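You operate a simulated robot arm through the tools that you are given. There is no shell and no other tool. Be economical: measure what you need, move in short steps, check, and stop when the job is done.

The job below is to be done with a simulated robot arm. You get a single attempt, and the scene is never put back.

TASK
Pump the water tank up to its green band and cap it again.
Fine: park the swing spout and spill nothing. Where these are worked on the way, their far stop is far enough and under half their travel is too little: swing spout.

It is judged by the outcome, as a careful person would: the job done as asked, and still so three seconds after it is handed in. It fails if anything else is knocked over, pushed out of place, dropped, spilled or broken. Lids that push on must go on centred and level and be pressed home; caps that screw on are set level and turned clockwise until they are tight.

THE ROBOT
A 7-joint arm with a fingered hand on a trunk, on a base that drives. Base frame: it is fixed to the floor where the robot stands at the start and does not move with it; the origin is under the middle of the robot, x ahead of it, y to its left, z up; the surface under the hand at the start is at about z = 86. Readings come in cm, rad, newtons and seconds.
Its first joint turns from -2.897 to 2.897 rad. Places, roughly: drain lever [50, -30, 70]; heat button [60, 80, 120]; minute dial [60, 100, 120]; pump knob [60, -10, 100]; steam box [70, 110, 100]; swing spout [80, -20, 120]; tank neck [70, 10, 110]; vent wheel [60, 130, 120]; water tank [60, 10, 100]; yellow latch [50, 110, 110]. Payload 4 kg.
The tool frame sits at the grasp point between the pads (the TCP): z along the fingers, y along the line on which they close. The tips reach 3 cm beyond it. The gripper opens to 10.4 cm. The gripper's body begins 3.5 cm behind the TCP. The gripper is a hand of 4 fingers: y runs from the thumb to the fingers, the wrist lies at [-1.5, -11.3, -19] in the tool frame, and closing takes about 1.5 s.
Orientation is that of the tool frame in the base frame, as a unit quaternion [w, x, y, z]. With the fingers straight down and the wrist toward the robot, the tool's x, y and z point along [0, 1, 0], [1, 0, 0] and [0, 0, -1] of the base frame.

THE INTERFACE
- The arm moves only by the tool arm_command. Its arguments are lists of equal length, an entry for each row: "translation": the shift along the tool's x, y, z in cm, a list of three; "dr": the turn, a rotation vector about the tool's x, y, z in rad, a list of three; "hand": the closure, from 0 (fully open) to 1 (shut). In form: {"translation": [[x, y, z], ...], "dr": [[ax, ay, az], ...], "hand": [hand, ...]}. A call has 1 to 12 rows; each row shifts and turns the commanded pose from where the row before left it, along the tool's axes as they then stand. Each row takes 0.2 s and may step no farther than 5 cm and 0.15 rad from the row before; otherwise, or with a gripper value out of range, the whole call is refused. A pose out of reach is approached as far as the arm can. The call stops where the force on the tool passes 40 N (or 10 N more than at its start, if that is more) or the arm is blocked; 0.2 s more then pass. The fingers move at their own pace (about 15.3 cm/s each) and stop on an object; they squeeze with about 22 N. The grip force told is the motor's: it shows also when the fingers shut on nothing. Time passes only in rows, and 0.2 s behind the last, so rows that do not move let the fingers close. It gives the time, the measured TCP pose, the force on the tool (base axes), the opening and the grip force at its end, in the units of the frame above (readings bear some noise), with the torque about the TCP (base axes, N m) and any sound that the robot's microphone picked up, and new pictures: "pictures" is both (left out), scene, wrist or none.
- Cameras (640 x 400 px; columns grow to the right, rows downward): "scene" is now at [33.42, 20.82, 125.77]; the picture's right is [0.09, -1.00, 0.00], its down [-0.29, -0.02, -0.96] and it looks along [0.95, 0.08, -0.29] (base axes); focal length 214 px, centre (320, 200). "wrist" rides on the gripper at [6.1, -9.2, -13] in the tool frame; the picture's right is [-0.81, 0.28, -0.52], its down [-0.53, -0.71, 0.46] and it looks along [-0.24, 0.64, 0.72] (tool axes); focal length 275 px, centre (320, 200). There is no depth. A picture from a camera that has moved, and an enlarged one, comes with that camera's place and axes in the base frame and with its lens.
- steer(legs): drives the robot by 1 to 6 legs, each [ahead, left, turn to the left] in cm, cm and rad, along the robot's own axes; the way and the turn of a leg run together, so that a leg with both is an arc; at most 150 cm and 3.142 rad a leg. The arm and the cameras ride along, it lands a little off, and it stops where it bumps. It gives what a move gives, and a new picture of the scene camera.
- hand_shape(shape): the hand has 4 fingers and takes this shape, open, in about a second: jaw (thumb against the fingers, like two jaws); tri (thumb and two fingers); tip (a fingertip pinch); poke (one finger out to press); point (the index stretched); flat (the hand flat); cup (the hand cupped); fist (a fist). The gripper value then closes the fingers along that shape, each until it touches; the sizes above hold for jaw. It gives what a move gives, with no picture.
- aim_head(pan, tilt): turns the head with the scene camera to pan (to the left, within 2.496 rad either way) and tilt (down, from -0.506 to 1.204), counted from straight ahead of the robot. It gives what a move gives, and a new picture of the scene camera.
- close_up(camera, box): a new picture of the part [left, top, right, bottom] of that camera's present view, enlarged. The clock stands still meanwhile.
- hand_in(): hands the job in; it is judged then, once.

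Go step by step. Nothing tells you exact positions but the pictures and the camera data: compare them with the known pose of the tool, close in by small moves and look again before you grip or let go. The budget is 120 turns and 260 pictures, counting those below and the enlarged ones. Unless the task says otherwise, let go and move clear before handing in, and close with one line.

The tools are called after "Emit:" as name(argument=value, ...) on one line, values as JSON. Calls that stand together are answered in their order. arm_command: Moves the arm, as the interface text tells. Its arguments: {"type":"object","properties":{"translation":{"type":"array"},"dr":{"type":"array"},"hand":{"type":"array"},"pictures":{"type":"string","enum":["both","scene","wrist","none"]}},"required":["translation","dr","hand"]} The other tools are called the same way: hand_shape (shape) gives the hand a shape; steer (legs) drives the base; aim_head (pan, tilt) turns the head that bears the scene camera; close_up (camera, box) takes an enlarged picture of a part of a camera's view; hand_in () hands the job in.

At the start:

```text
time: 0.0
position: [60.68, 4.75, 141.33]
tcp_rot: [0.0, 0.707, 0.707, 0.0]
ft_force: [-0.1, -0.8, 0.5]
ft_torque: [0.01, -0.02, 0.03]
finger_gap: 10.38
gripper_force: 0.1
shape: jaw
robot x, y, heading: [0.14, -0.03, 0.006]
head pan, tilt: [0.086, 0.293]
```

scene: 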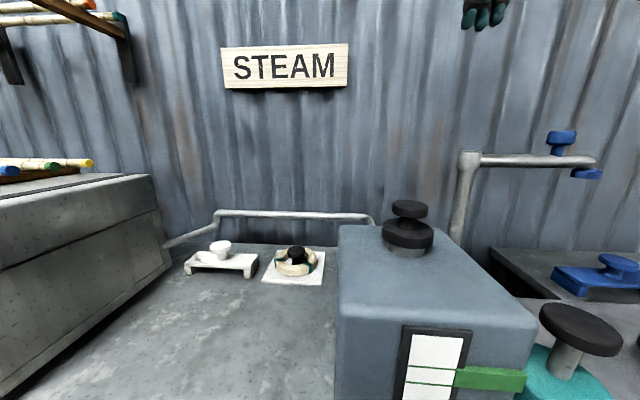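
wrist: 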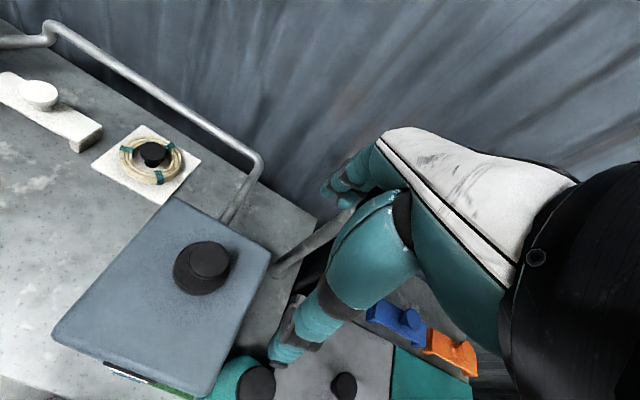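

The tank with its black cap, the spout with a blue handle on the right, and the teal pump at front right are all in view. I will look closer before I move.

Emit:
close_up(camera="scene", box=[330, 120, 640, 400])

Emit:
aim_head(pan=-0.5, tilt=0.7)

```text
1.43 times, centred on (485, 260) of scene
camera zoom: at [33.42, 20.82, 125.77], right [0.09, -1.0, 0.0], down [-0.29, -0.02, -0.96], along [0.95, 0.08, -0.29], focal length 306 px, centre (84, 114)
```

zoom: 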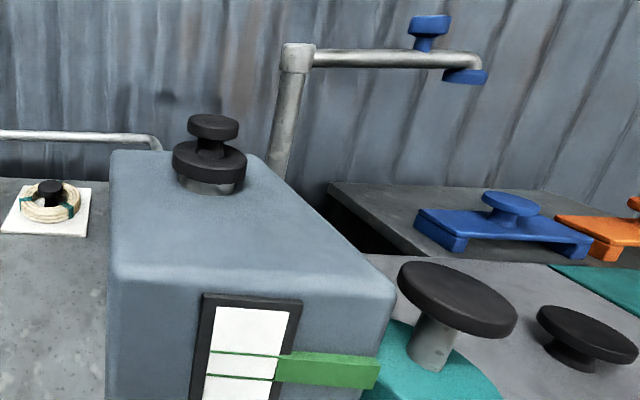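

```text
time: 1.0
position: [60.79, 4.7, 141.34]
tcp_rot: [0.0, 0.707, 0.708, 0.001]
ft_force: [0.4, -0.7, -0.4]
ft_torque: [0.0, 0.03, 0.01]
finger_gap: 10.37
gripper_force: 0.1
shape: jaw
robot x, y, heading: [-0.23, -0.2, 0.0]
head pan, tilt: [-0.499, 0.7]
camera scene: at [31.58, 15.95, 122.1], right [-0.48, -0.88, 0.0], down [-0.57, 0.31, -0.77], along [0.67, -0.37, -0.64], focal length 214 px, centre (320, 200)
```

scene: 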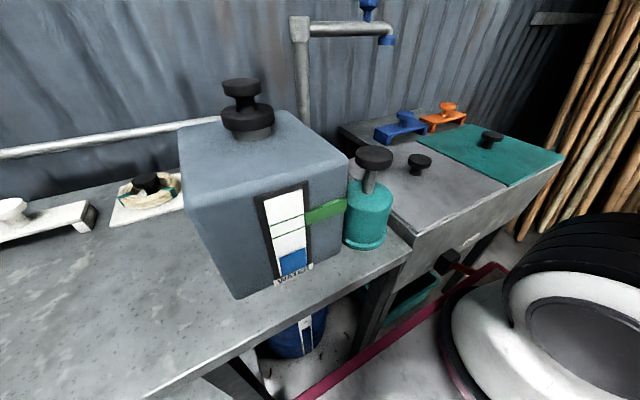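

The cap sits at about (65.8, 9.8), top z≈115. The spout post is near (86, -9), with its outlet near (89, -38). I'll look closer at the cap, the gauge and the pump.

Emit:
close_up(camera="scene", box=[160, 60, 460, 300])

Emit:
close_up(camera="scene", box=[190, 60, 300, 150])

Emit:
close_up(camera="wrist", box=[40, 200, 480, 400])

```text
1.67 times, centred on (310, 180) of scene
camera zoom: at [31.58, 15.95, 122.1], right [-0.48, -0.88, 0.0], down [-0.57, 0.31, -0.77], along [0.67, -0.37, -0.64], focal length 358 px, centre (337, 233)
```

zoom: 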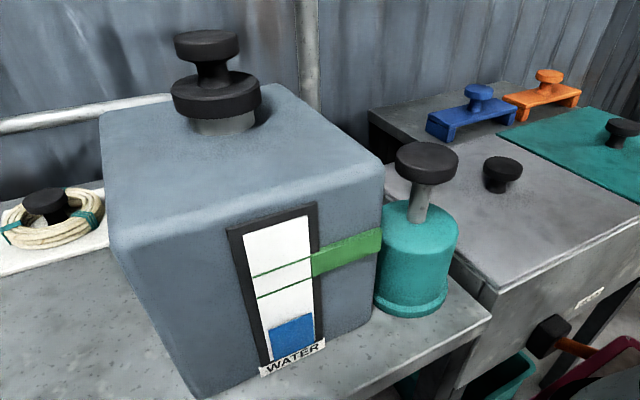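

```text
4.44 times, centred on (245, 105) of scene
camera zoom: at [31.58, 15.95, 122.1], right [-0.48, -0.88, 0.0], down [-0.57, 0.31, -0.77], along [0.67, -0.37, -0.64], focal length 953 px, centre (653, 622)
```

zoom: 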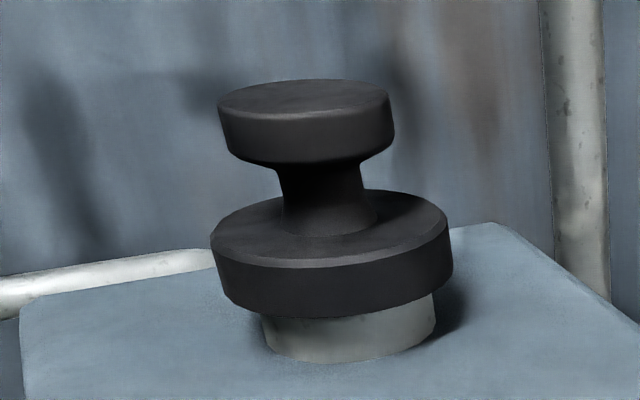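

```text
1.45 times, centred on (260, 300) of wrist
camera zoom: at [51.54, 10.8, 154.48], right [0.28, -0.81, 0.52], down [-0.71, -0.53, -0.46], along [0.64, -0.24, -0.72], focal length 400 px, centre (407, 54)
```

zoom: 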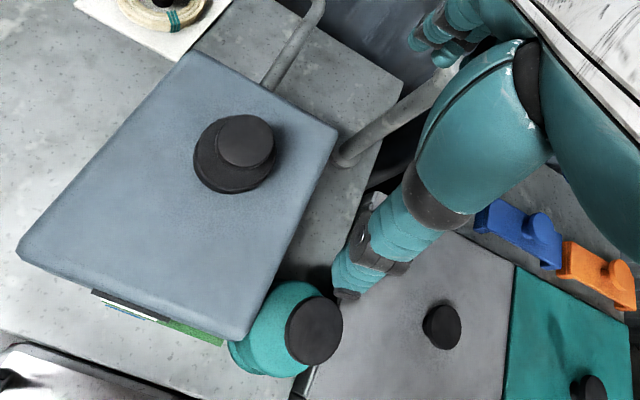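

The cap has a 5.4 cm knob on a 7.4 cm flange, and the water is near the bottom of the gauge. I'll line up over the cap and come down partway.

Emit:
arm_command(translation=[[2.5, 2.5, 0], [2.5, 2.5, 0], [0, 0, 3.5], [0, 0, 3.5], [0, 0, 3.5], [0, 0, 3.5], [0, 0, 0]], dr=[[0, 0, 0], [0, 0, 0], [0, 0, 0], [0, 0, 0], [0, 0, 0], [0, 0, 0], [0, 0, 0]], hand=[0, 0, 0, 0, 0, 0, 0])

```text
time: 2.6
position: [65.57, 9.71, 127.19]
tcp_rot: [0.0, 0.708, 0.707, 0.0]
ft_force: [-0.1, 0.7, -0.6]
ft_torque: [0.01, 0.0, -0.01]
finger_gap: 10.37
gripper_force: 0.1
shape: jaw
robot x, y, heading: [-0.04, 0.11, -0.0]
head pan, tilt: [-0.499, 0.7]
camera scene: at [31.58, 15.95, 122.09], right [-0.48, -0.88, 0.0], down [-0.57, 0.31, -0.76], along [0.67, -0.37, -0.64], focal length 214 px, centre (320, 200)
camera wrist: at [56.42, 15.81, 140.37], right [0.27, -0.81, 0.52], down [-0.71, -0.53, -0.46], along [0.65, -0.24, -0.72], focal length 275 px, centre (320, 200)
```

scene: 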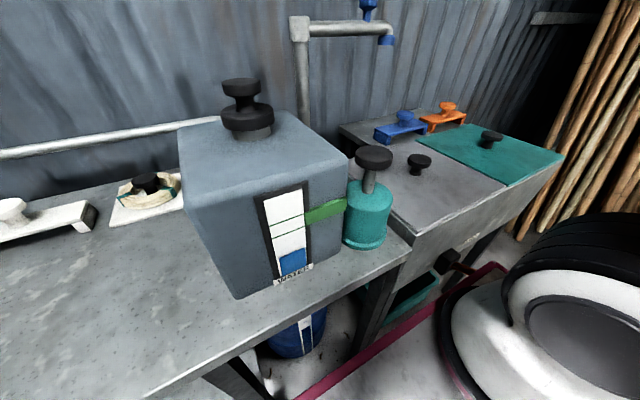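
wrist: 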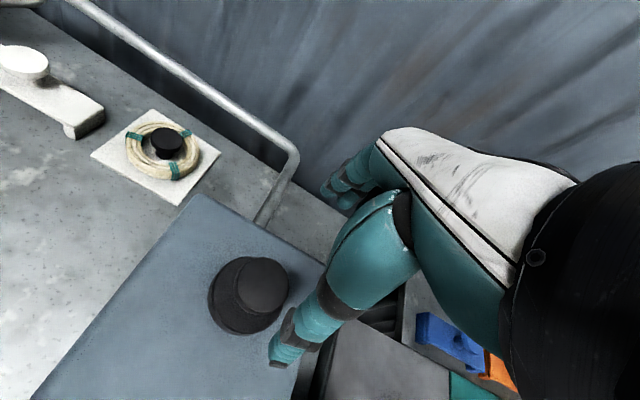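

Cap now measured at (66.0, 9.8), which is nearly under the tool. I'll aim the head higher to see the hand and go down to just above the knob.

Emit:
aim_head(pan=-0.25, tilt=0.35)

Emit:
arm_command(translation=[[0.1, 0.4, 3], [0, 0, 3], [0, 0, 2], [0, 0, 1.5], [0, 0, 0]], dr=[[0, 0, 0], [0, 0, 0], [0, 0, 0], [0, 0, 0], [0, 0, 0]], hand=[0, 0, 0, 0, 0])

```text
time: 3.4
position: [65.64, 9.56, 127.23]
tcp_rot: [0.001, 0.707, 0.707, 0.0]
ft_force: [0.3, -0.1, 0.2]
ft_torque: [0.0, -0.04, 0.0]
finger_gap: 10.38
gripper_force: 0.0
shape: jaw
robot x, y, heading: [-0.1, 0.07, -0.001]
head pan, tilt: [-0.25, 0.351]
camera scene: at [33.14, 17.71, 125.23], right [-0.25, -0.97, 0.0], down [-0.33, 0.09, -0.94], along [0.91, -0.23, -0.34], focal length 214 px, centre (320, 200)
```

scene: 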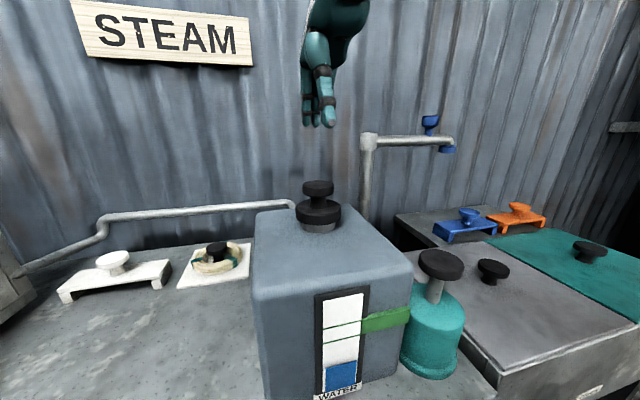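

```text
time: 4.6
position: [66.15, 9.82, 117.89]
tcp_rot: [0.0, 0.707, 0.707, -0.001]
ft_force: [-0.7, 0.5, -0.1]
ft_torque: [0.03, 0.03, 0.02]
finger_gap: 10.37
gripper_force: 0.1
shape: jaw
robot x, y, heading: [-0.06, 0.14, -0.0]
head pan, tilt: [-0.25, 0.351]
camera scene: at [33.14, 17.72, 125.23], right [-0.25, -0.97, 0.0], down [-0.33, 0.08, -0.94], along [0.91, -0.23, -0.34], focal length 214 px, centre (320, 200)
camera wrist: at [57.03, 15.89, 131.09], right [0.28, -0.81, 0.52], down [-0.71, -0.53, -0.46], along [0.64, -0.24, -0.72], focal length 275 px, centre (320, 200)
```

scene: 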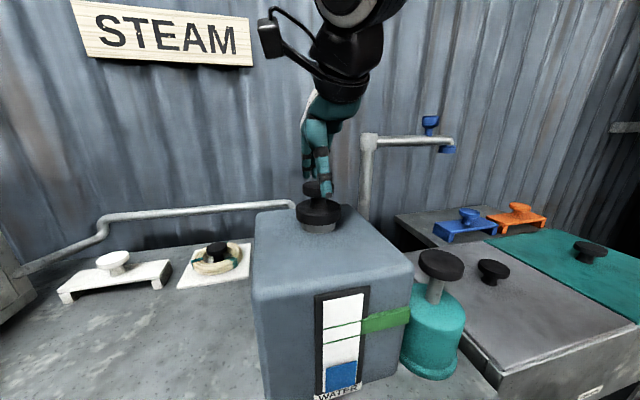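
wrist: 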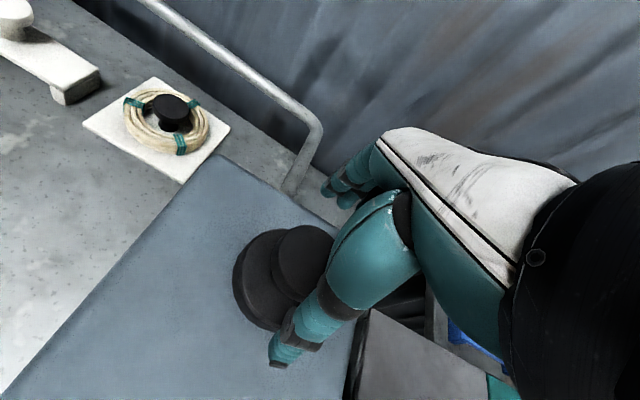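

The knob lies between thumb and fingers. I'll lower to knob height and close.

Emit:
arm_command(translation=[[0, 0, 1.5], [0, 0, 1.2], [0, 0, 0], [0, 0, 0], [0, 0, 0], [0, 0, 0], [0, 0, 0], [0, 0, 0], [0, 0, 0]], dr=[[0, 0, 0], [0, 0, 0], [0, 0, 0], [0, 0, 0], [0, 0, 0], [0, 0, 0], [0, 0, 0], [0, 0, 0], [0, 0, 0]], hand=[0, 0, 0.2, 0.4, 0.6, 0.8, 1, 1, 1])

Emit:
close_up(camera="scene", box=[260, 120, 380, 240])

```text
time: 6.6
position: [66.06, 9.73, 115.19]
tcp_rot: [-0.001, 0.708, 0.706, 0.0]
ft_force: [-0.8, 0.2, -1.2]
ft_torque: [0.05, 0.04, -0.04]
finger_gap: 3.6
gripper_force: 21.4
shape: jaw
robot x, y, heading: [0.19, 0.14, -0.001]
head pan, tilt: [-0.25, 0.351]
heard: snap
camera scene: at [33.14, 17.72, 125.23], right [-0.25, -0.97, 0.0], down [-0.33, 0.08, -0.94], along [0.91, -0.23, -0.34], focal length 214 px, centre (320, 200)
camera wrist: at [56.95, 15.89, 128.41], right [0.28, -0.81, 0.52], down [-0.71, -0.53, -0.46], along [0.64, -0.24, -0.72], focal length 275 px, centre (320, 200)
```

scene: 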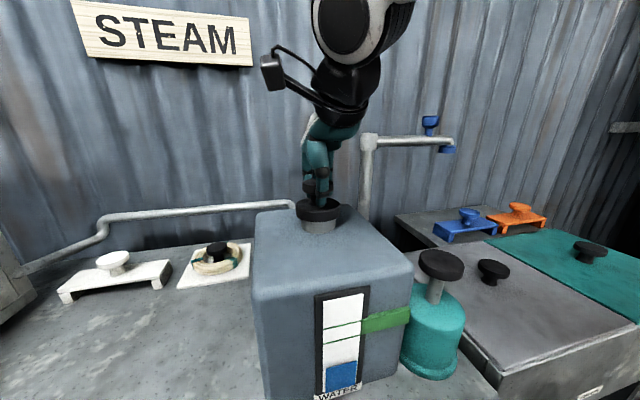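
wrist: 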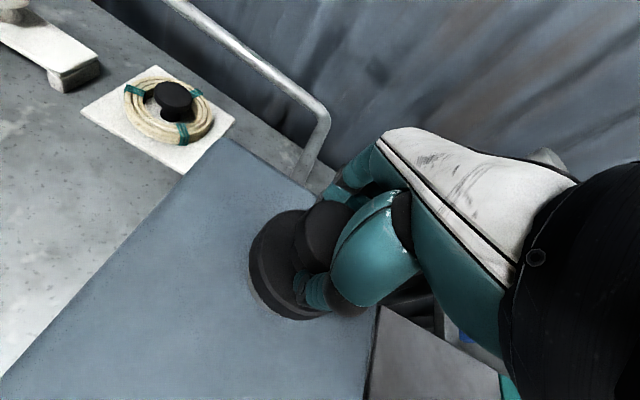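

```text
3.33 times, centred on (320, 180) of scene
camera zoom: at [33.14, 17.72, 125.23], right [-0.25, -0.97, 0.0], down [-0.33, 0.08, -0.94], along [0.91, -0.23, -0.34], focal length 715 px, centre (320, 267)
```

zoom: 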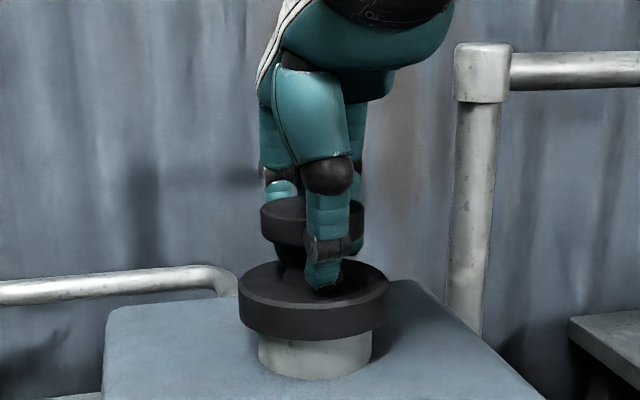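

The grip holds, and a snap was heard, so the cap may be a push-on one. I'll try a gentle lift.

Emit:
arm_command(translation=[[0, 0, -0.3], [0, 0, -0.4], [0, 0, -0.5], [0, 0, 0]], dr=[[0, 0, 0], [0, 0, 0], [0, 0, 0], [0, 0, 0]], hand=[1, 1, 1, 1], pictures="none")

Emit:
close_up(camera="scene", box=[260, 120, 380, 240])

```text
time: 7.6
position: [66.12, 9.94, 116.35]
tcp_rot: [0.0, 0.707, 0.707, 0.0]
ft_force: [-0.6, 0.3, -0.1]
ft_torque: [0.0, -0.03, -0.03]
finger_gap: 3.59
gripper_force: 21.7
shape: jaw
robot x, y, heading: [-0.02, -0.01, -0.0]
head pan, tilt: [-0.25, 0.351]
```

```text
3.33 times, centred on (320, 180) of scene
camera zoom: at [33.15, 17.72, 125.23], right [-0.25, -0.97, 0.0], down [-0.33, 0.08, -0.94], along [0.91, -0.23, -0.34], focal length 715 px, centre (320, 267)
```

zoom: 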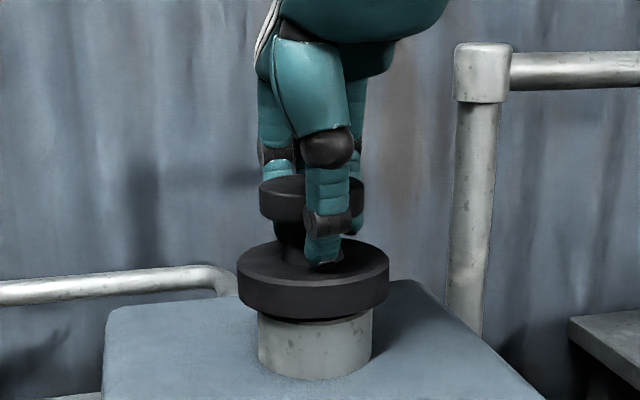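

The cap came free; it is a push-on lid, seated with the TCP at (66.1, 9.8, 115.2). I'll lift it clear and carry it over the empty table left of the tank.

Emit:
arm_command(translation=[[0, 0, -2], [0, 0, -3], [0, 0, -4], [2, 0, -1], [4, 1, 0], [4, 1, 0], [4, 1, 0], [4, 1, 0], [4, 1, 0], [4, 1, 0], [2, 0, 0], [0, 0, 0]], dr=[[0, 0, 0], [0, 0, 0], [0, 0, 0], [0, 0, 0], [0, 0, 0], [0, 0, 0], [0, 0, 0], [0, 0, 0], [0, 0, 0], [0, 0, 0], [0, 0, 0], [0, 0, 0]], hand=[1, 1, 1, 1, 1, 1, 1, 1, 1, 1, 1, 1], pictures="none")

Emit:
aim_head(pan=0.3, tilt=0.55)

```text
time: 10.2
position: [72.22, 37.94, 126.58]
tcp_rot: [-0.001, 0.707, 0.707, 0.0]
ft_force: [0.1, 0.4, 0.0]
ft_torque: [0.01, -0.06, -0.01]
finger_gap: 3.55
gripper_force: 22.4
shape: jaw
robot x, y, heading: [-0.13, 0.1, -0.0]
head pan, tilt: [-0.25, 0.351]
```

```text
time: 11.2
position: [72.16, 37.74, 126.47]
tcp_rot: [0.0, 0.707, 0.707, 0.001]
ft_force: [0.4, -0.5, -0.8]
ft_torque: [0.0, 0.04, 0.0]
finger_gap: 3.59
gripper_force: 21.7
shape: jaw
robot x, y, heading: [-0.4, 0.31, 0.001]
head pan, tilt: [0.3, 0.55]
camera scene: at [32.71, 22.67, 123.41], right [0.29, -0.96, 0.0], down [-0.5, -0.15, -0.85], along [0.81, 0.25, -0.52], focal length 214 px, centre (320, 200)
```

scene: 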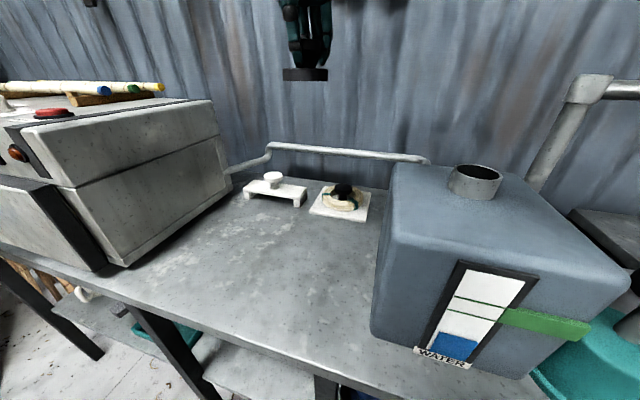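

The neck is open, and the table below the cap is clear. I'll shift 3 cm nearer the robot, descend, and check.

Emit:
arm_command(translation=[[0, -3, 2], [0, 0, 4], [0, 0, 4], [0, 0, 4], [0, 0, 4], [0, 0, 4], [0, 0, 2], [0, 0, 0]], dr=[[0, 0, 0], [0, 0, 0], [0, 0, 0], [0, 0, 0], [0, 0, 0], [0, 0, 0], [0, 0, 0], [0, 0, 0]], hand=[1, 1, 1, 1, 1, 1, 1, 1])

```text
time: 13.0
position: [69.05, 37.64, 102.19]
tcp_rot: [0.0, 0.707, 0.707, 0.001]
ft_force: [-0.1, -0.4, -0.4]
ft_torque: [-0.01, 0.0, 0.0]
finger_gap: 3.53
gripper_force: 22.1
shape: jaw
robot x, y, heading: [-0.16, -0.27, 0.003]
head pan, tilt: [0.3, 0.55]
camera scene: at [32.7, 22.68, 123.41], right [0.3, -0.96, 0.0], down [-0.5, -0.15, -0.85], along [0.81, 0.25, -0.52], focal length 214 px, centre (320, 200)
camera wrist: at [59.85, 43.73, 115.39], right [0.28, -0.81, 0.52], down [-0.71, -0.53, -0.46], along [0.64, -0.24, -0.72], focal length 275 px, centre (320, 200)
```

scene: 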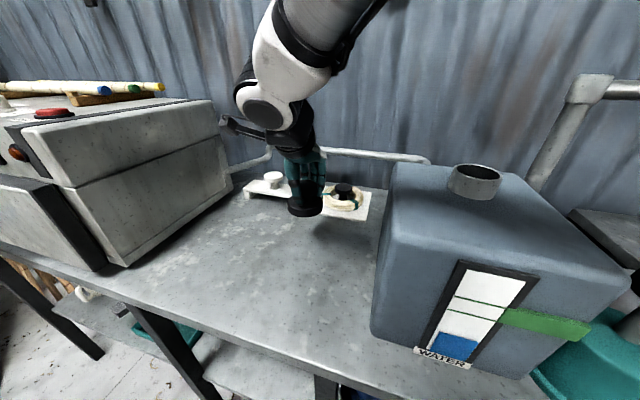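
wrist: 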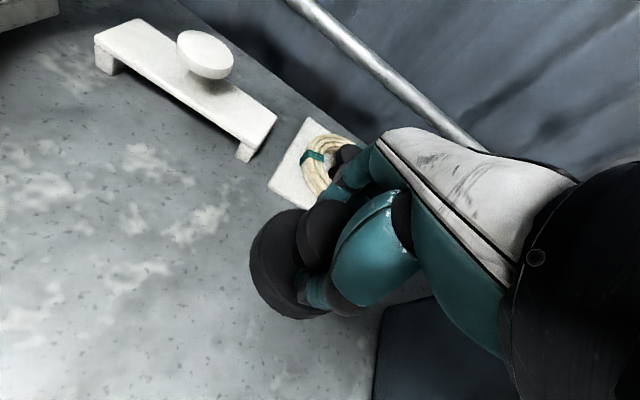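

The spot below the cap is clear. I'll lower in small steps until the force shows contact.

Emit:
arm_command(translation=[[0, 0, 2], [0, 0, 2], [0, 0, 1], [0, 0, 0.5], [0, 0, 0.5], [0, 0, 0]], dr=[[0, 0, 0], [0, 0, 0], [0, 0, 0], [0, 0, 0], [0, 0, 0], [0, 0, 0]], hand=[1, 1, 1, 1, 1, 1], pictures="none")

Emit:
close_up(camera="scene", box=[240, 140, 400, 260])

```text
time: 14.4
position: [69.01, 37.75, 96.19]
tcp_rot: [0.0, 0.707, 0.707, 0.0]
ft_force: [0.3, -0.4, -1.3]
ft_torque: [-0.01, -0.02, -0.01]
finger_gap: 3.54
gripper_force: 22.1
shape: jaw
robot x, y, heading: [0.13, 0.1, -0.001]
head pan, tilt: [0.3, 0.55]
```

```text
3.33 times, centred on (320, 200) of scene
camera zoom: at [32.7, 22.68, 123.41], right [0.3, -0.96, 0.0], down [-0.5, -0.15, -0.85], along [0.81, 0.25, -0.52], focal length 715 px, centre (320, 200)
```

zoom: 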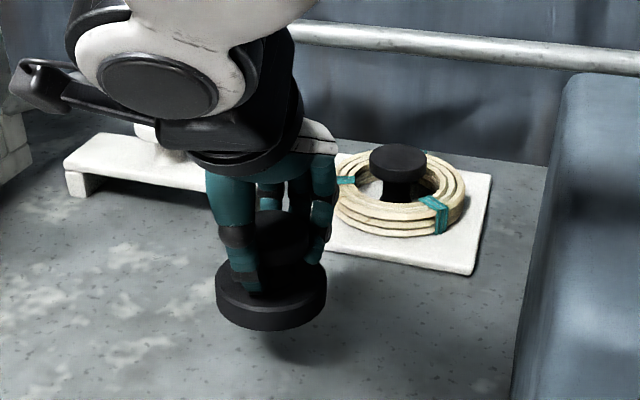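

About 2–3 cm remain, so I keep lowering.

Emit:
arm_command(translation=[[0, 0, 0.5], [0, 0, 0.5], [0, 0, 0.5], [0, 0, 0.3], [0, 0, 0.2], [0, 0, 0]], dr=[[0, 0, 0], [0, 0, 0], [0, 0, 0], [0, 0, 0], [0, 0, 0], [0, 0, 0]], hand=[1, 1, 1, 1, 1, 1], pictures="none")

Emit:
close_up(camera="scene", box=[240, 140, 400, 260])

```text
time: 15.8
position: [69.04, 37.91, 94.19]
tcp_rot: [0.0, 0.707, 0.707, 0.0]
ft_force: [-0.3, -1.1, 0.2]
ft_torque: [-0.01, 0.01, -0.01]
finger_gap: 3.56
gripper_force: 21.9
shape: jaw
robot x, y, heading: [-0.2, -0.17, -0.002]
head pan, tilt: [0.3, 0.55]
```

```text
3.33 times, centred on (320, 200) of scene
camera zoom: at [32.7, 22.68, 123.41], right [0.3, -0.96, 0.0], down [-0.5, -0.15, -0.85], along [0.81, 0.25, -0.52], focal length 715 px, centre (320, 200)
```

zoom: 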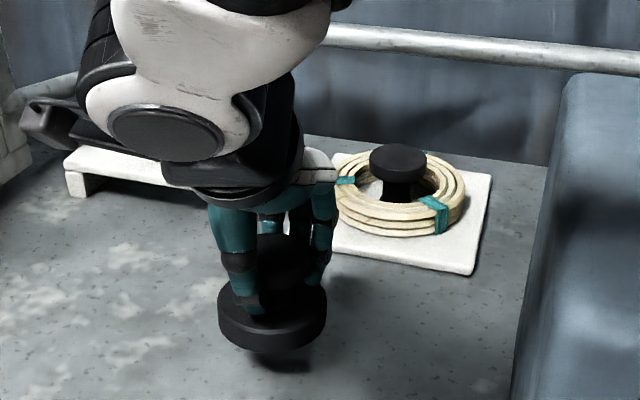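

Emit:
arm_command(translation=[[0, 0, 0.4], [0, 0, 0.3], [0, 0, 0.3], [0, 0, 0]], dr=[[0, 0, 0], [0, 0, 0], [0, 0, 0], [0, 0, 0]], hand=[1, 1, 1, 1], pictures="none")

Emit:
close_up(camera="scene", box=[240, 140, 400, 260])

```text
time: 16.8
position: [69.01, 37.75, 93.26]
tcp_rot: [0.001, 0.707, 0.707, 0.0]
ft_force: [0.5, 0.0, -0.4]
ft_torque: [-0.01, 0.0, -0.01]
finger_gap: 3.54
gripper_force: 22.5
shape: jaw
robot x, y, heading: [-0.02, -0.28, -0.001]
head pan, tilt: [0.3, 0.55]
```

```text
3.33 times, centred on (320, 200) of scene
camera zoom: at [32.7, 22.68, 123.41], right [0.3, -0.96, 0.0], down [-0.5, -0.15, -0.85], along [0.81, 0.25, -0.52], focal length 715 px, centre (320, 200)
```

zoom: 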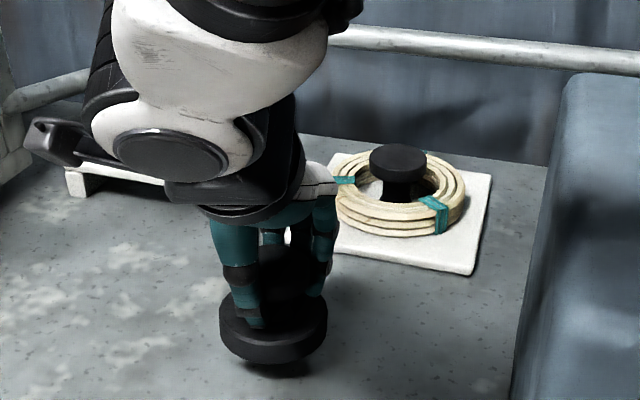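

Almost there; I continue in fine steps.

Emit:
arm_command(translation=[[0, 0, 0.3], [0, 0, 0.3], [0, 0, 0.2], [0, 0, 0]], dr=[[0, 0, 0], [0, 0, 0], [0, 0, 0], [0, 0, 0]], hand=[1, 1, 1, 1], pictures="none")

Emit:
close_up(camera="scene", box=[270, 180, 350, 260])

```text
time: 17.8
position: [68.99, 37.82, 92.49]
tcp_rot: [0.0, 0.707, 0.707, -0.001]
ft_force: [0.3, -0.1, -0.6]
ft_torque: [-0.02, -0.01, 0.0]
finger_gap: 3.58
gripper_force: 22.4
shape: jaw
robot x, y, heading: [0.28, 0.34, -0.002]
head pan, tilt: [0.3, 0.55]
```

```text
5.00 times, centred on (310, 220) of scene
camera zoom: at [32.7, 22.68, 123.41], right [0.3, -0.96, 0.0], down [-0.5, -0.15, -0.85], along [0.81, 0.25, -0.52], focal length 1072 px, centre (370, 100)
```

zoom: 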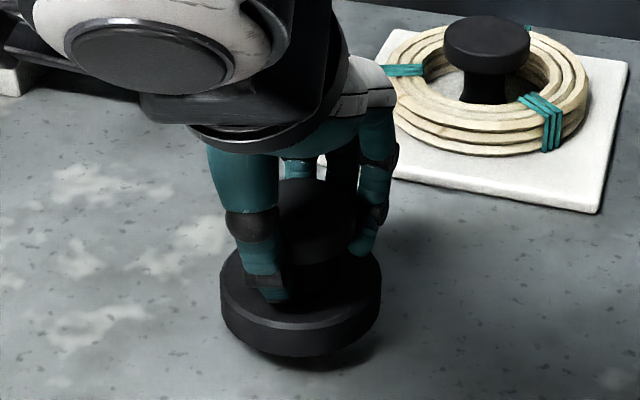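

Emit:
arm_command(translation=[[0, 0, 0.2], [0, 0, 0.2], [0, 0, 0.1], [0, 0, 0]], dr=[[0, 0, 0], [0, 0, 0], [0, 0, 0], [0, 0, 0]], hand=[1, 1, 1, 1], pictures="none")

Emit:
close_up(camera="scene", box=[270, 180, 350, 260])

```text
time: 18.8
position: [69.12, 37.85, 92.05]
tcp_rot: [0.0, 0.707, 0.707, 0.0]
ft_force: [0.1, -0.3, -1.0]
ft_torque: [-0.02, 0.04, -0.01]
finger_gap: 3.56
gripper_force: 21.8
shape: jaw
robot x, y, heading: [0.09, 0.04, -0.0]
head pan, tilt: [0.3, 0.55]
```

```text
5.00 times, centred on (310, 220) of scene
camera zoom: at [32.7, 22.68, 123.41], right [0.3, -0.96, 0.0], down [-0.5, -0.15, -0.85], along [0.81, 0.25, -0.52], focal length 1072 px, centre (370, 100)
```

zoom: 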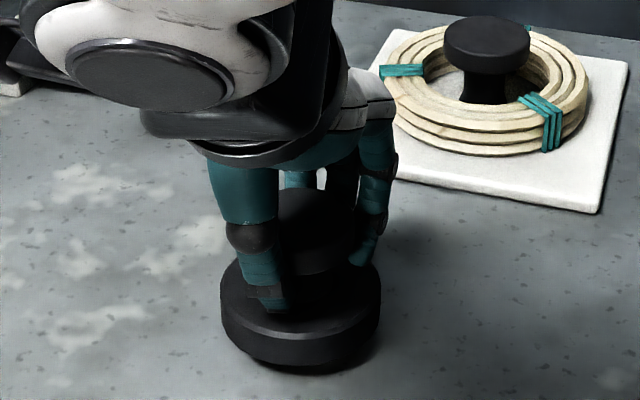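

Emit:
arm_command(translation=[[0, 0, 0.2], [0, 0, 0.2], [0, 0, 0.2], [0, 0, 0]], dr=[[0, 0, 0], [0, 0, 0], [0, 0, 0], [0, 0, 0]], hand=[1, 1, 1, 1], pictures="none")

Emit:
close_up(camera="scene", box=[270, 180, 350, 260])

```text
time: 19.8
position: [69.11, 37.68, 91.36]
tcp_rot: [0.0, 0.707, 0.707, 0.0]
ft_force: [0.2, -1.2, -0.7]
ft_torque: [0.0, -0.02, -0.03]
finger_gap: 3.53
gripper_force: 21.7
shape: jaw
robot x, y, heading: [0.08, 0.09, -0.001]
head pan, tilt: [0.3, 0.55]
```

```text
5.00 times, centred on (310, 220) of scene
camera zoom: at [32.7, 22.68, 123.41], right [0.3, -0.96, 0.0], down [-0.5, -0.15, -0.85], along [0.81, 0.25, -0.52], focal length 1072 px, centre (370, 100)
```

zoom: 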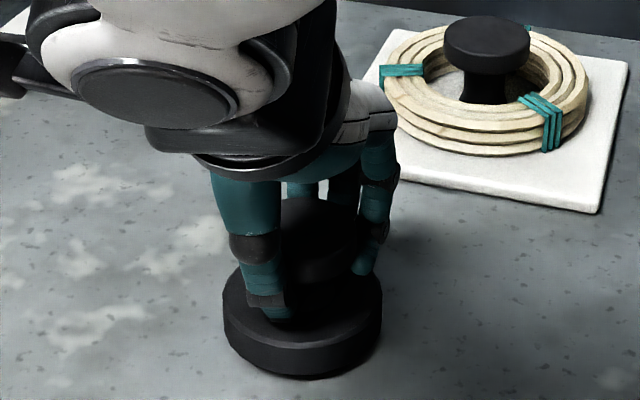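

Emit:
arm_command(translation=[[0, 0, 0.2], [0, 0, 0.1], [0, 0, 0.1], [0, 0, 0]], dr=[[0, 0, 0], [0, 0, 0], [0, 0, 0], [0, 0, 0]], hand=[1, 1, 1, 1], pictures="none")

Emit:
close_up(camera="scene", box=[270, 180, 350, 260])

```text
time: 20.8
position: [68.97, 37.76, 91.0]
tcp_rot: [0.0, 0.707, 0.707, 0.0]
ft_force: [-1.8, -0.4, 2.8]
ft_torque: [-0.03, -0.09, 0.0]
finger_gap: 3.58
gripper_force: 22.1
shape: jaw
robot x, y, heading: [0.25, -0.15, -0.002]
head pan, tilt: [0.3, 0.55]
```

```text
5.00 times, centred on (310, 220) of scene
camera zoom: at [32.69, 22.68, 123.41], right [0.3, -0.96, 0.0], down [-0.5, -0.15, -0.85], along [0.81, 0.25, -0.52], focal length 1072 px, centre (370, 100)
```

zoom: 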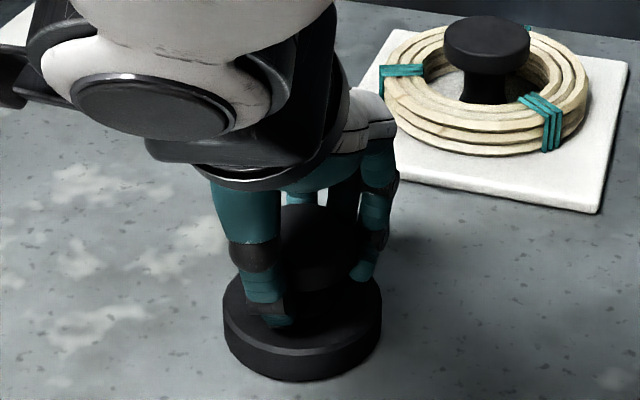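

There is contact: the cap stands on the table with the TCP at (69.0, 37.8, 91.0). I'll open and rise straight up.

Emit:
arm_command(translation=[[0, 0, 0], [0, 0, 0], [0, 0, 0], [0, 0, 0], [0, 0, -1], [0, 0, -3], [0, 0, -4], [0, 0, -4], [0, 0, -4], [0, 0, -4], [0, 0, -4], [0, 0, -4]], dr=[[0, 0, 0], [0, 0, 0], [0, 0, 0], [0, 0, 0], [0, 0, 0], [0, 0, 0], [0, 0, 0], [0, 0, 0], [0, 0, 0], [0, 0, 0], [0, 0, 0], [0, 0, 0]], hand=[0.7, 0.4, 0, 0, 0, 0, 0, 0, 0, 0, 0, 0], pictures="both")

Emit:
aim_head(pan=-0.6, tilt=0.2)

```text
time: 23.4
position: [69.21, 37.5, 118.83]
tcp_rot: [0.0, 0.707, 0.707, -0.001]
ft_force: [0.8, -1.4, -0.9]
ft_torque: [-0.02, -0.01, -0.01]
finger_gap: 10.35
gripper_force: 0.1
shape: jaw
robot x, y, heading: [-0.04, -0.19, -0.001]
head pan, tilt: [0.3, 0.55]
camera scene: at [32.71, 22.69, 123.4], right [0.3, -0.96, 0.0], down [-0.5, -0.15, -0.85], along [0.81, 0.25, -0.52], focal length 214 px, centre (320, 200)
camera wrist: at [60.02, 43.6, 132.09], right [0.28, -0.81, 0.52], down [-0.71, -0.53, -0.45], along [0.64, -0.24, -0.72], focal length 275 px, centre (320, 200)
```

scene: 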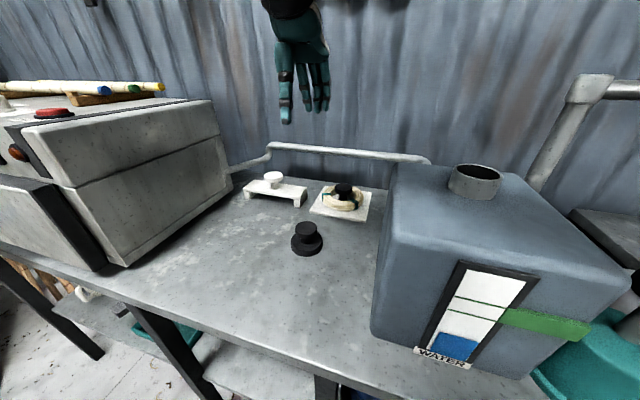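
wrist: 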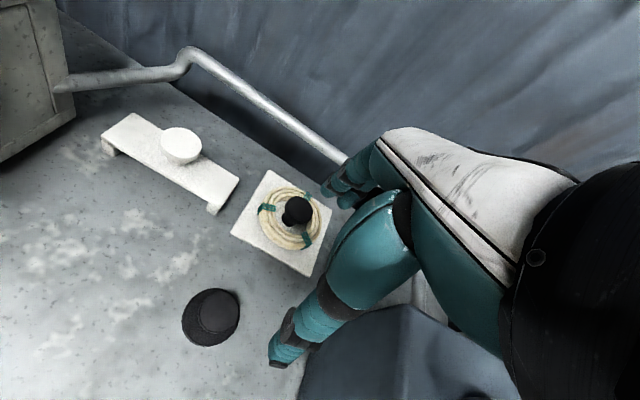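

```text
time: 24.6
position: [69.37, 37.41, 119.04]
tcp_rot: [0.0, 0.707, 0.707, -0.001]
ft_force: [-0.1, -0.2, 0.7]
ft_torque: [0.02, -0.02, 0.01]
finger_gap: 10.41
gripper_force: 0.1
shape: jaw
robot x, y, heading: [-0.3, 0.19, 0.002]
head pan, tilt: [-0.6, 0.201]
camera scene: at [31.82, 14.76, 126.63], right [-0.56, -0.83, 0.0], down [-0.16, 0.11, -0.98], along [0.81, -0.55, -0.2], focal length 214 px, centre (320, 200)
```

scene: 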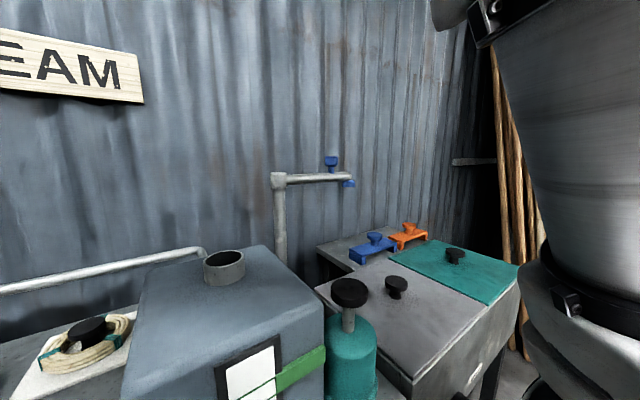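

Cap is standing well. I place the spout post at about (82.7, -7.1), its blue handle at (80, -21.7, top z 126), and its outlet radius at about 22 cm. I'll rise and move over the handle.

Emit:
arm_command(translation=[[0, 0, -4.5], [0, 0, -4.5], [-1, 0, -4.5], [-4.8, 0.8, -2], [-4.8, 0.8, 0], [-4.8, 0.8, 0], [-4.8, 0.8, 0], [-4.8, 0.8, 0], [-4.8, 0.8, 0], [-4.8, 0.8, 0], [-4.8, 0.8, 0], [-4.8, 0.8, 0]], dr=[[0, 0, 0], [0, 0, 0], [0, 0, 0], [0, 0, 0], [0, 0, 0], [0, 0, 0], [0, 0, 0], [0, 0, 0], [0, 0, 0], [0, 0, 0], [0, 0, 0], [0, 0, 0]], hand=[0, 0, 0, 0, 0, 0, 0, 0, 0, 0, 0, 0], pictures="none")

Emit:
arm_command(translation=[[-4.8, 1, 0], [-4.8, 1, 0], [-4, 1, 0], [0, 0, 0]], dr=[[0, 0, 0], [0, 0, 0], [0, 0, 0], [0, 0, 0]], hand=[0, 0, 0, 0])

```text
refused: row 4 steps farther than a row can; nothing moved
```

```text
time: 25.6
position: [72.15, 24.12, 119.04]
tcp_rot: [0.0, 0.707, 0.707, 0.0]
ft_force: [-0.5, 0.4, -0.2]
ft_torque: [0.0, 0.0, 0.0]
finger_gap: 10.38
gripper_force: 0.0
shape: jaw
robot x, y, heading: [0.02, 0.05, -0.004]
head pan, tilt: [-0.6, 0.201]
camera scene: at [31.81, 14.76, 126.63], right [-0.56, -0.83, 0.0], down [-0.16, 0.11, -0.98], along [0.81, -0.55, -0.2], focal length 214 px, centre (320, 200)
camera wrist: at [62.95, 30.25, 132.2], right [0.28, -0.81, 0.52], down [-0.71, -0.53, -0.46], along [0.64, -0.24, -0.72], focal length 275 px, centre (320, 200)
```

scene: 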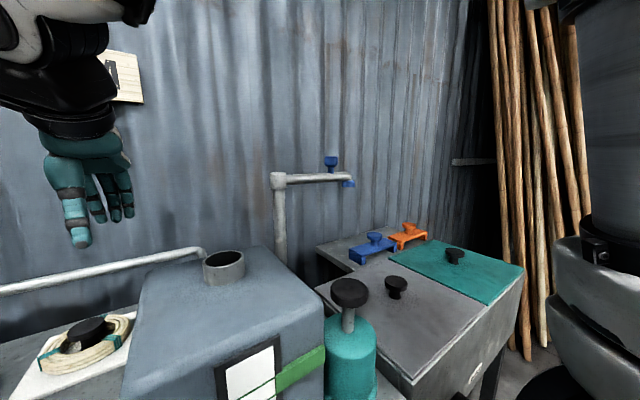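
wrist: 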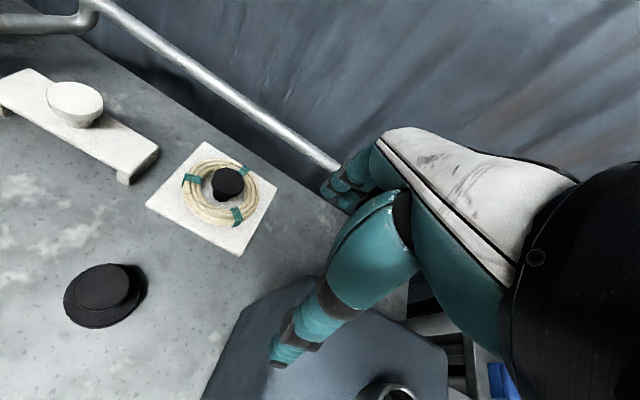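

The first call was refused and the second ran, harmlessly. Now I'll rise, then cross to the handle.

Emit:
arm_command(translation=[[0, 0, -4.8], [0, 0, -4.8], [0, 0, -4.8], [-2, 0, -3], [-4.8, 0.8, 0], [-4.8, 0.8, 0], [-4.8, 0.8, 0], [-4.8, 0.8, 0], [-4.8, 0.8, 0], [-4.8, 0.8, 0], [-4.8, 0.8, 0], [-4.8, 0.8, 0]], dr=[[0, 0, 0], [0, 0, 0], [0, 0, 0], [0, 0, 0], [0, 0, 0], [0, 0, 0], [0, 0, 0], [0, 0, 0], [0, 0, 0], [0, 0, 0], [0, 0, 0], [0, 0, 0]], hand=[0, 0, 0, 0, 0, 0, 0, 0, 0, 0, 0, 0])

```text
time: 28.2
position: [78.2, -16.19, 136.57]
tcp_rot: [0.0, 0.707, 0.708, 0.0]
ft_force: [-0.9, -0.1, -0.7]
ft_torque: [-0.04, -0.01, 0.0]
finger_gap: 10.38
gripper_force: 0.0
shape: jaw
robot x, y, heading: [0.12, 0.18, 0.0]
head pan, tilt: [-0.6, 0.201]
camera scene: at [31.79, 14.79, 126.63], right [-0.56, -0.83, 0.0], down [-0.16, 0.11, -0.98], along [0.81, -0.55, -0.2], focal length 214 px, centre (320, 200)
camera wrist: at [68.98, -10.05, 149.71], right [0.28, -0.81, 0.52], down [-0.71, -0.53, -0.45], along [0.64, -0.24, -0.72], focal length 275 px, centre (320, 200)
```

scene: 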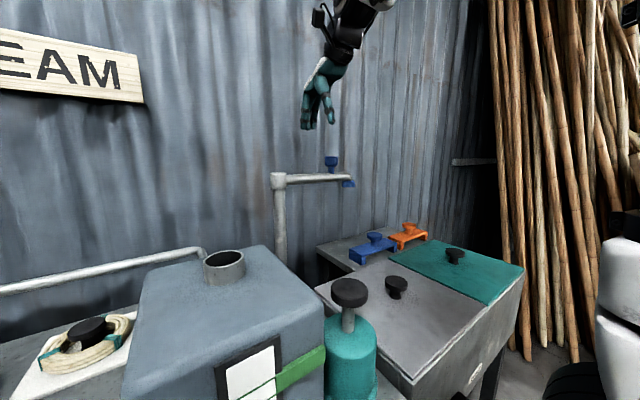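
wrist: 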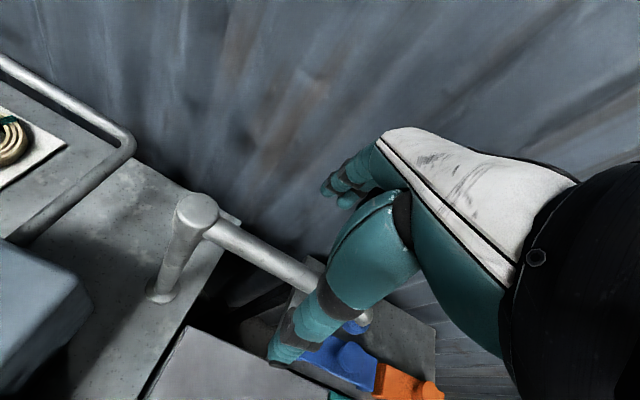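

Post confirmed at (82.5, -7.3), with the pipe pointing to -y. I'll move over the handle and check.

Emit:
arm_command(translation=[[-3, 1.5, 0], [-2.5, 1, 0], [0, 0, 2], [0, 0, 2], [0, 0, 0]], dr=[[0, 0, 0], [0, 0, 0], [0, 0, 0], [0, 0, 0], [0, 0, 0]], hand=[0, 0, 0, 0, 0])

Emit:
close_up(camera="scene", box=[260, 70, 420, 200])

```text
time: 29.4
position: [80.89, -21.39, 132.63]
tcp_rot: [-0.001, 0.707, 0.707, 0.0]
ft_force: [-0.2, -0.9, -0.6]
ft_torque: [-0.03, -0.01, -0.02]
finger_gap: 10.39
gripper_force: 0.1
shape: jaw
robot x, y, heading: [0.16, 0.06, -0.002]
head pan, tilt: [-0.6, 0.201]
camera scene: at [31.81, 14.75, 126.63], right [-0.56, -0.83, 0.0], down [-0.16, 0.11, -0.98], along [0.81, -0.55, -0.2], focal length 214 px, centre (320, 200)
camera wrist: at [71.71, -15.36, 145.77], right [0.27, -0.81, 0.52], down [-0.71, -0.53, -0.46], along [0.64, -0.24, -0.72], focal length 275 px, centre (320, 200)
```

scene: 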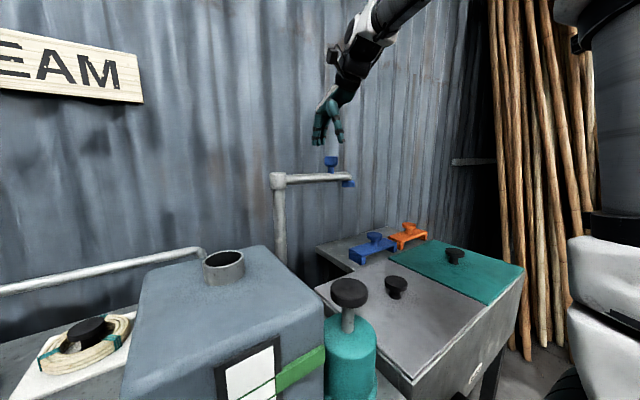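
wrist: 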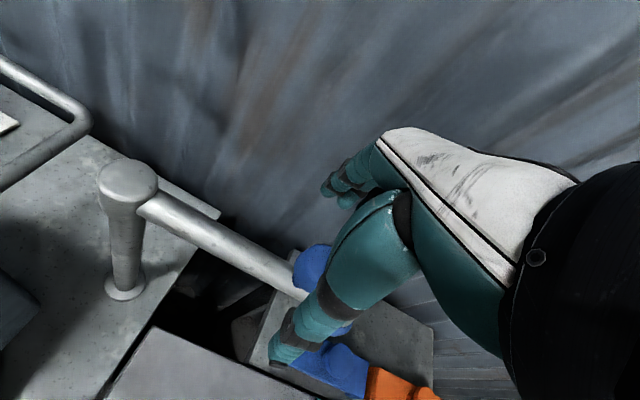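

```text
3.08 times, centred on (340, 135) of scene
camera zoom: at [31.81, 14.75, 126.63], right [-0.56, -0.83, 0.0], down [-0.16, 0.11, -0.98], along [0.81, -0.55, -0.2], focal length 660 px, centre (258, 400)
```

zoom: 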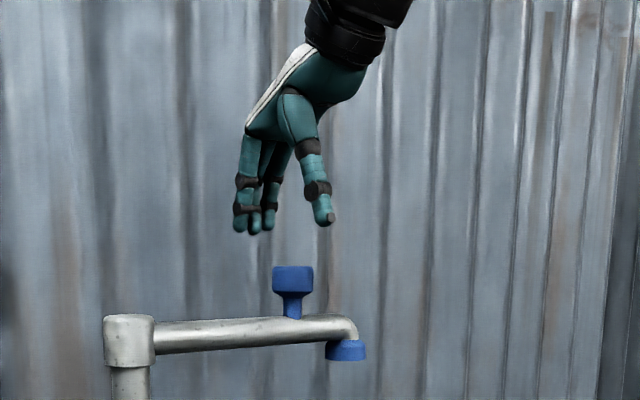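

Better estimate: the handle is at (83, -24.1), radius ≈16.8, with its knob between z 123.5 and 126.4. I'll centre over it and look before going down.

Emit:
arm_command(translation=[[-2.7, 2.1, 0], [0, 0, 2], [0, 0, 0]], dr=[[0, 0, 0], [0, 0, 0], [0, 0, 0]], hand=[0, 0, 0])

Emit:
close_up(camera="scene", box=[280, 90, 400, 200])

Emit:
close_up(camera="wrist", box=[200, 160, 440, 360])

```text
time: 30.2
position: [83.23, -24.57, 130.34]
tcp_rot: [-0.001, 0.707, 0.708, 0.0]
ft_force: [0.8, 0.1, 0.5]
ft_torque: [-0.01, 0.0, 0.03]
finger_gap: 10.39
gripper_force: 0.2
shape: jaw
robot x, y, heading: [0.34, -0.12, -0.0]
head pan, tilt: [-0.6, 0.201]
camera scene: at [31.81, 14.75, 126.63], right [-0.56, -0.83, 0.0], down [-0.16, 0.11, -0.98], along [0.81, -0.55, -0.2], focal length 214 px, centre (320, 200)
camera wrist: at [74.02, -18.36, 143.55], right [0.28, -0.81, 0.52], down [-0.71, -0.53, -0.46], along [0.64, -0.24, -0.72], focal length 275 px, centre (320, 200)
```

scene: 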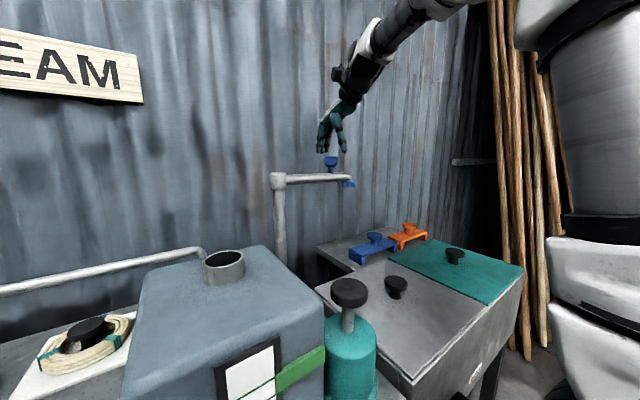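
wrist: 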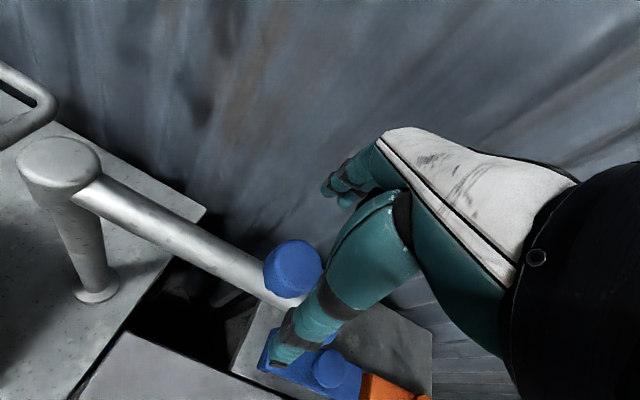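

```text
3.64 times, centred on (340, 145) of scene
camera zoom: at [31.81, 14.75, 126.63], right [-0.56, -0.83, 0.0], down [-0.16, 0.11, -0.98], along [0.81, -0.55, -0.2], focal length 780 px, centre (247, 400)
```

zoom: 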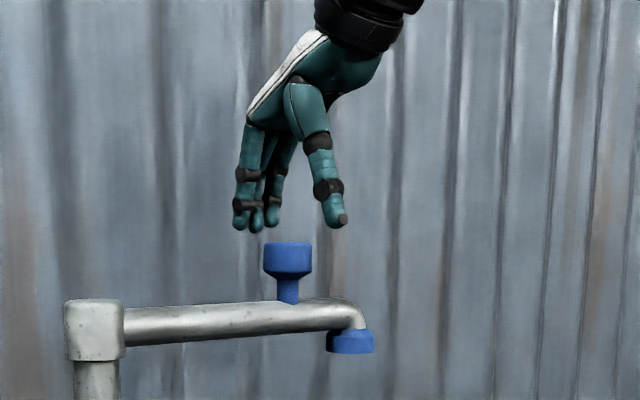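

```text
2.00 times, centred on (320, 260) of wrist
camera zoom: at [74.02, -18.36, 143.55], right [0.28, -0.81, 0.52], down [-0.71, -0.53, -0.46], along [0.64, -0.24, -0.72], focal length 551 px, centre (320, 80)
```

zoom: 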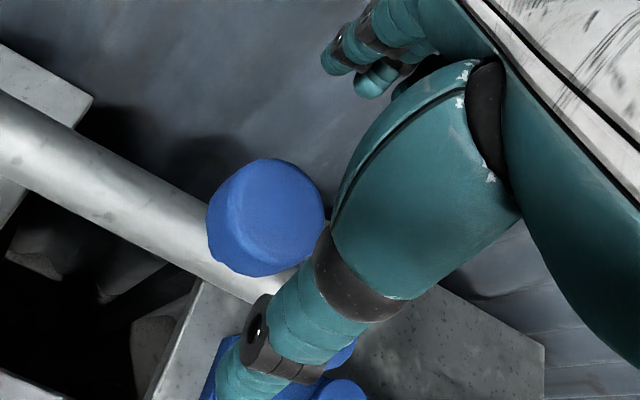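

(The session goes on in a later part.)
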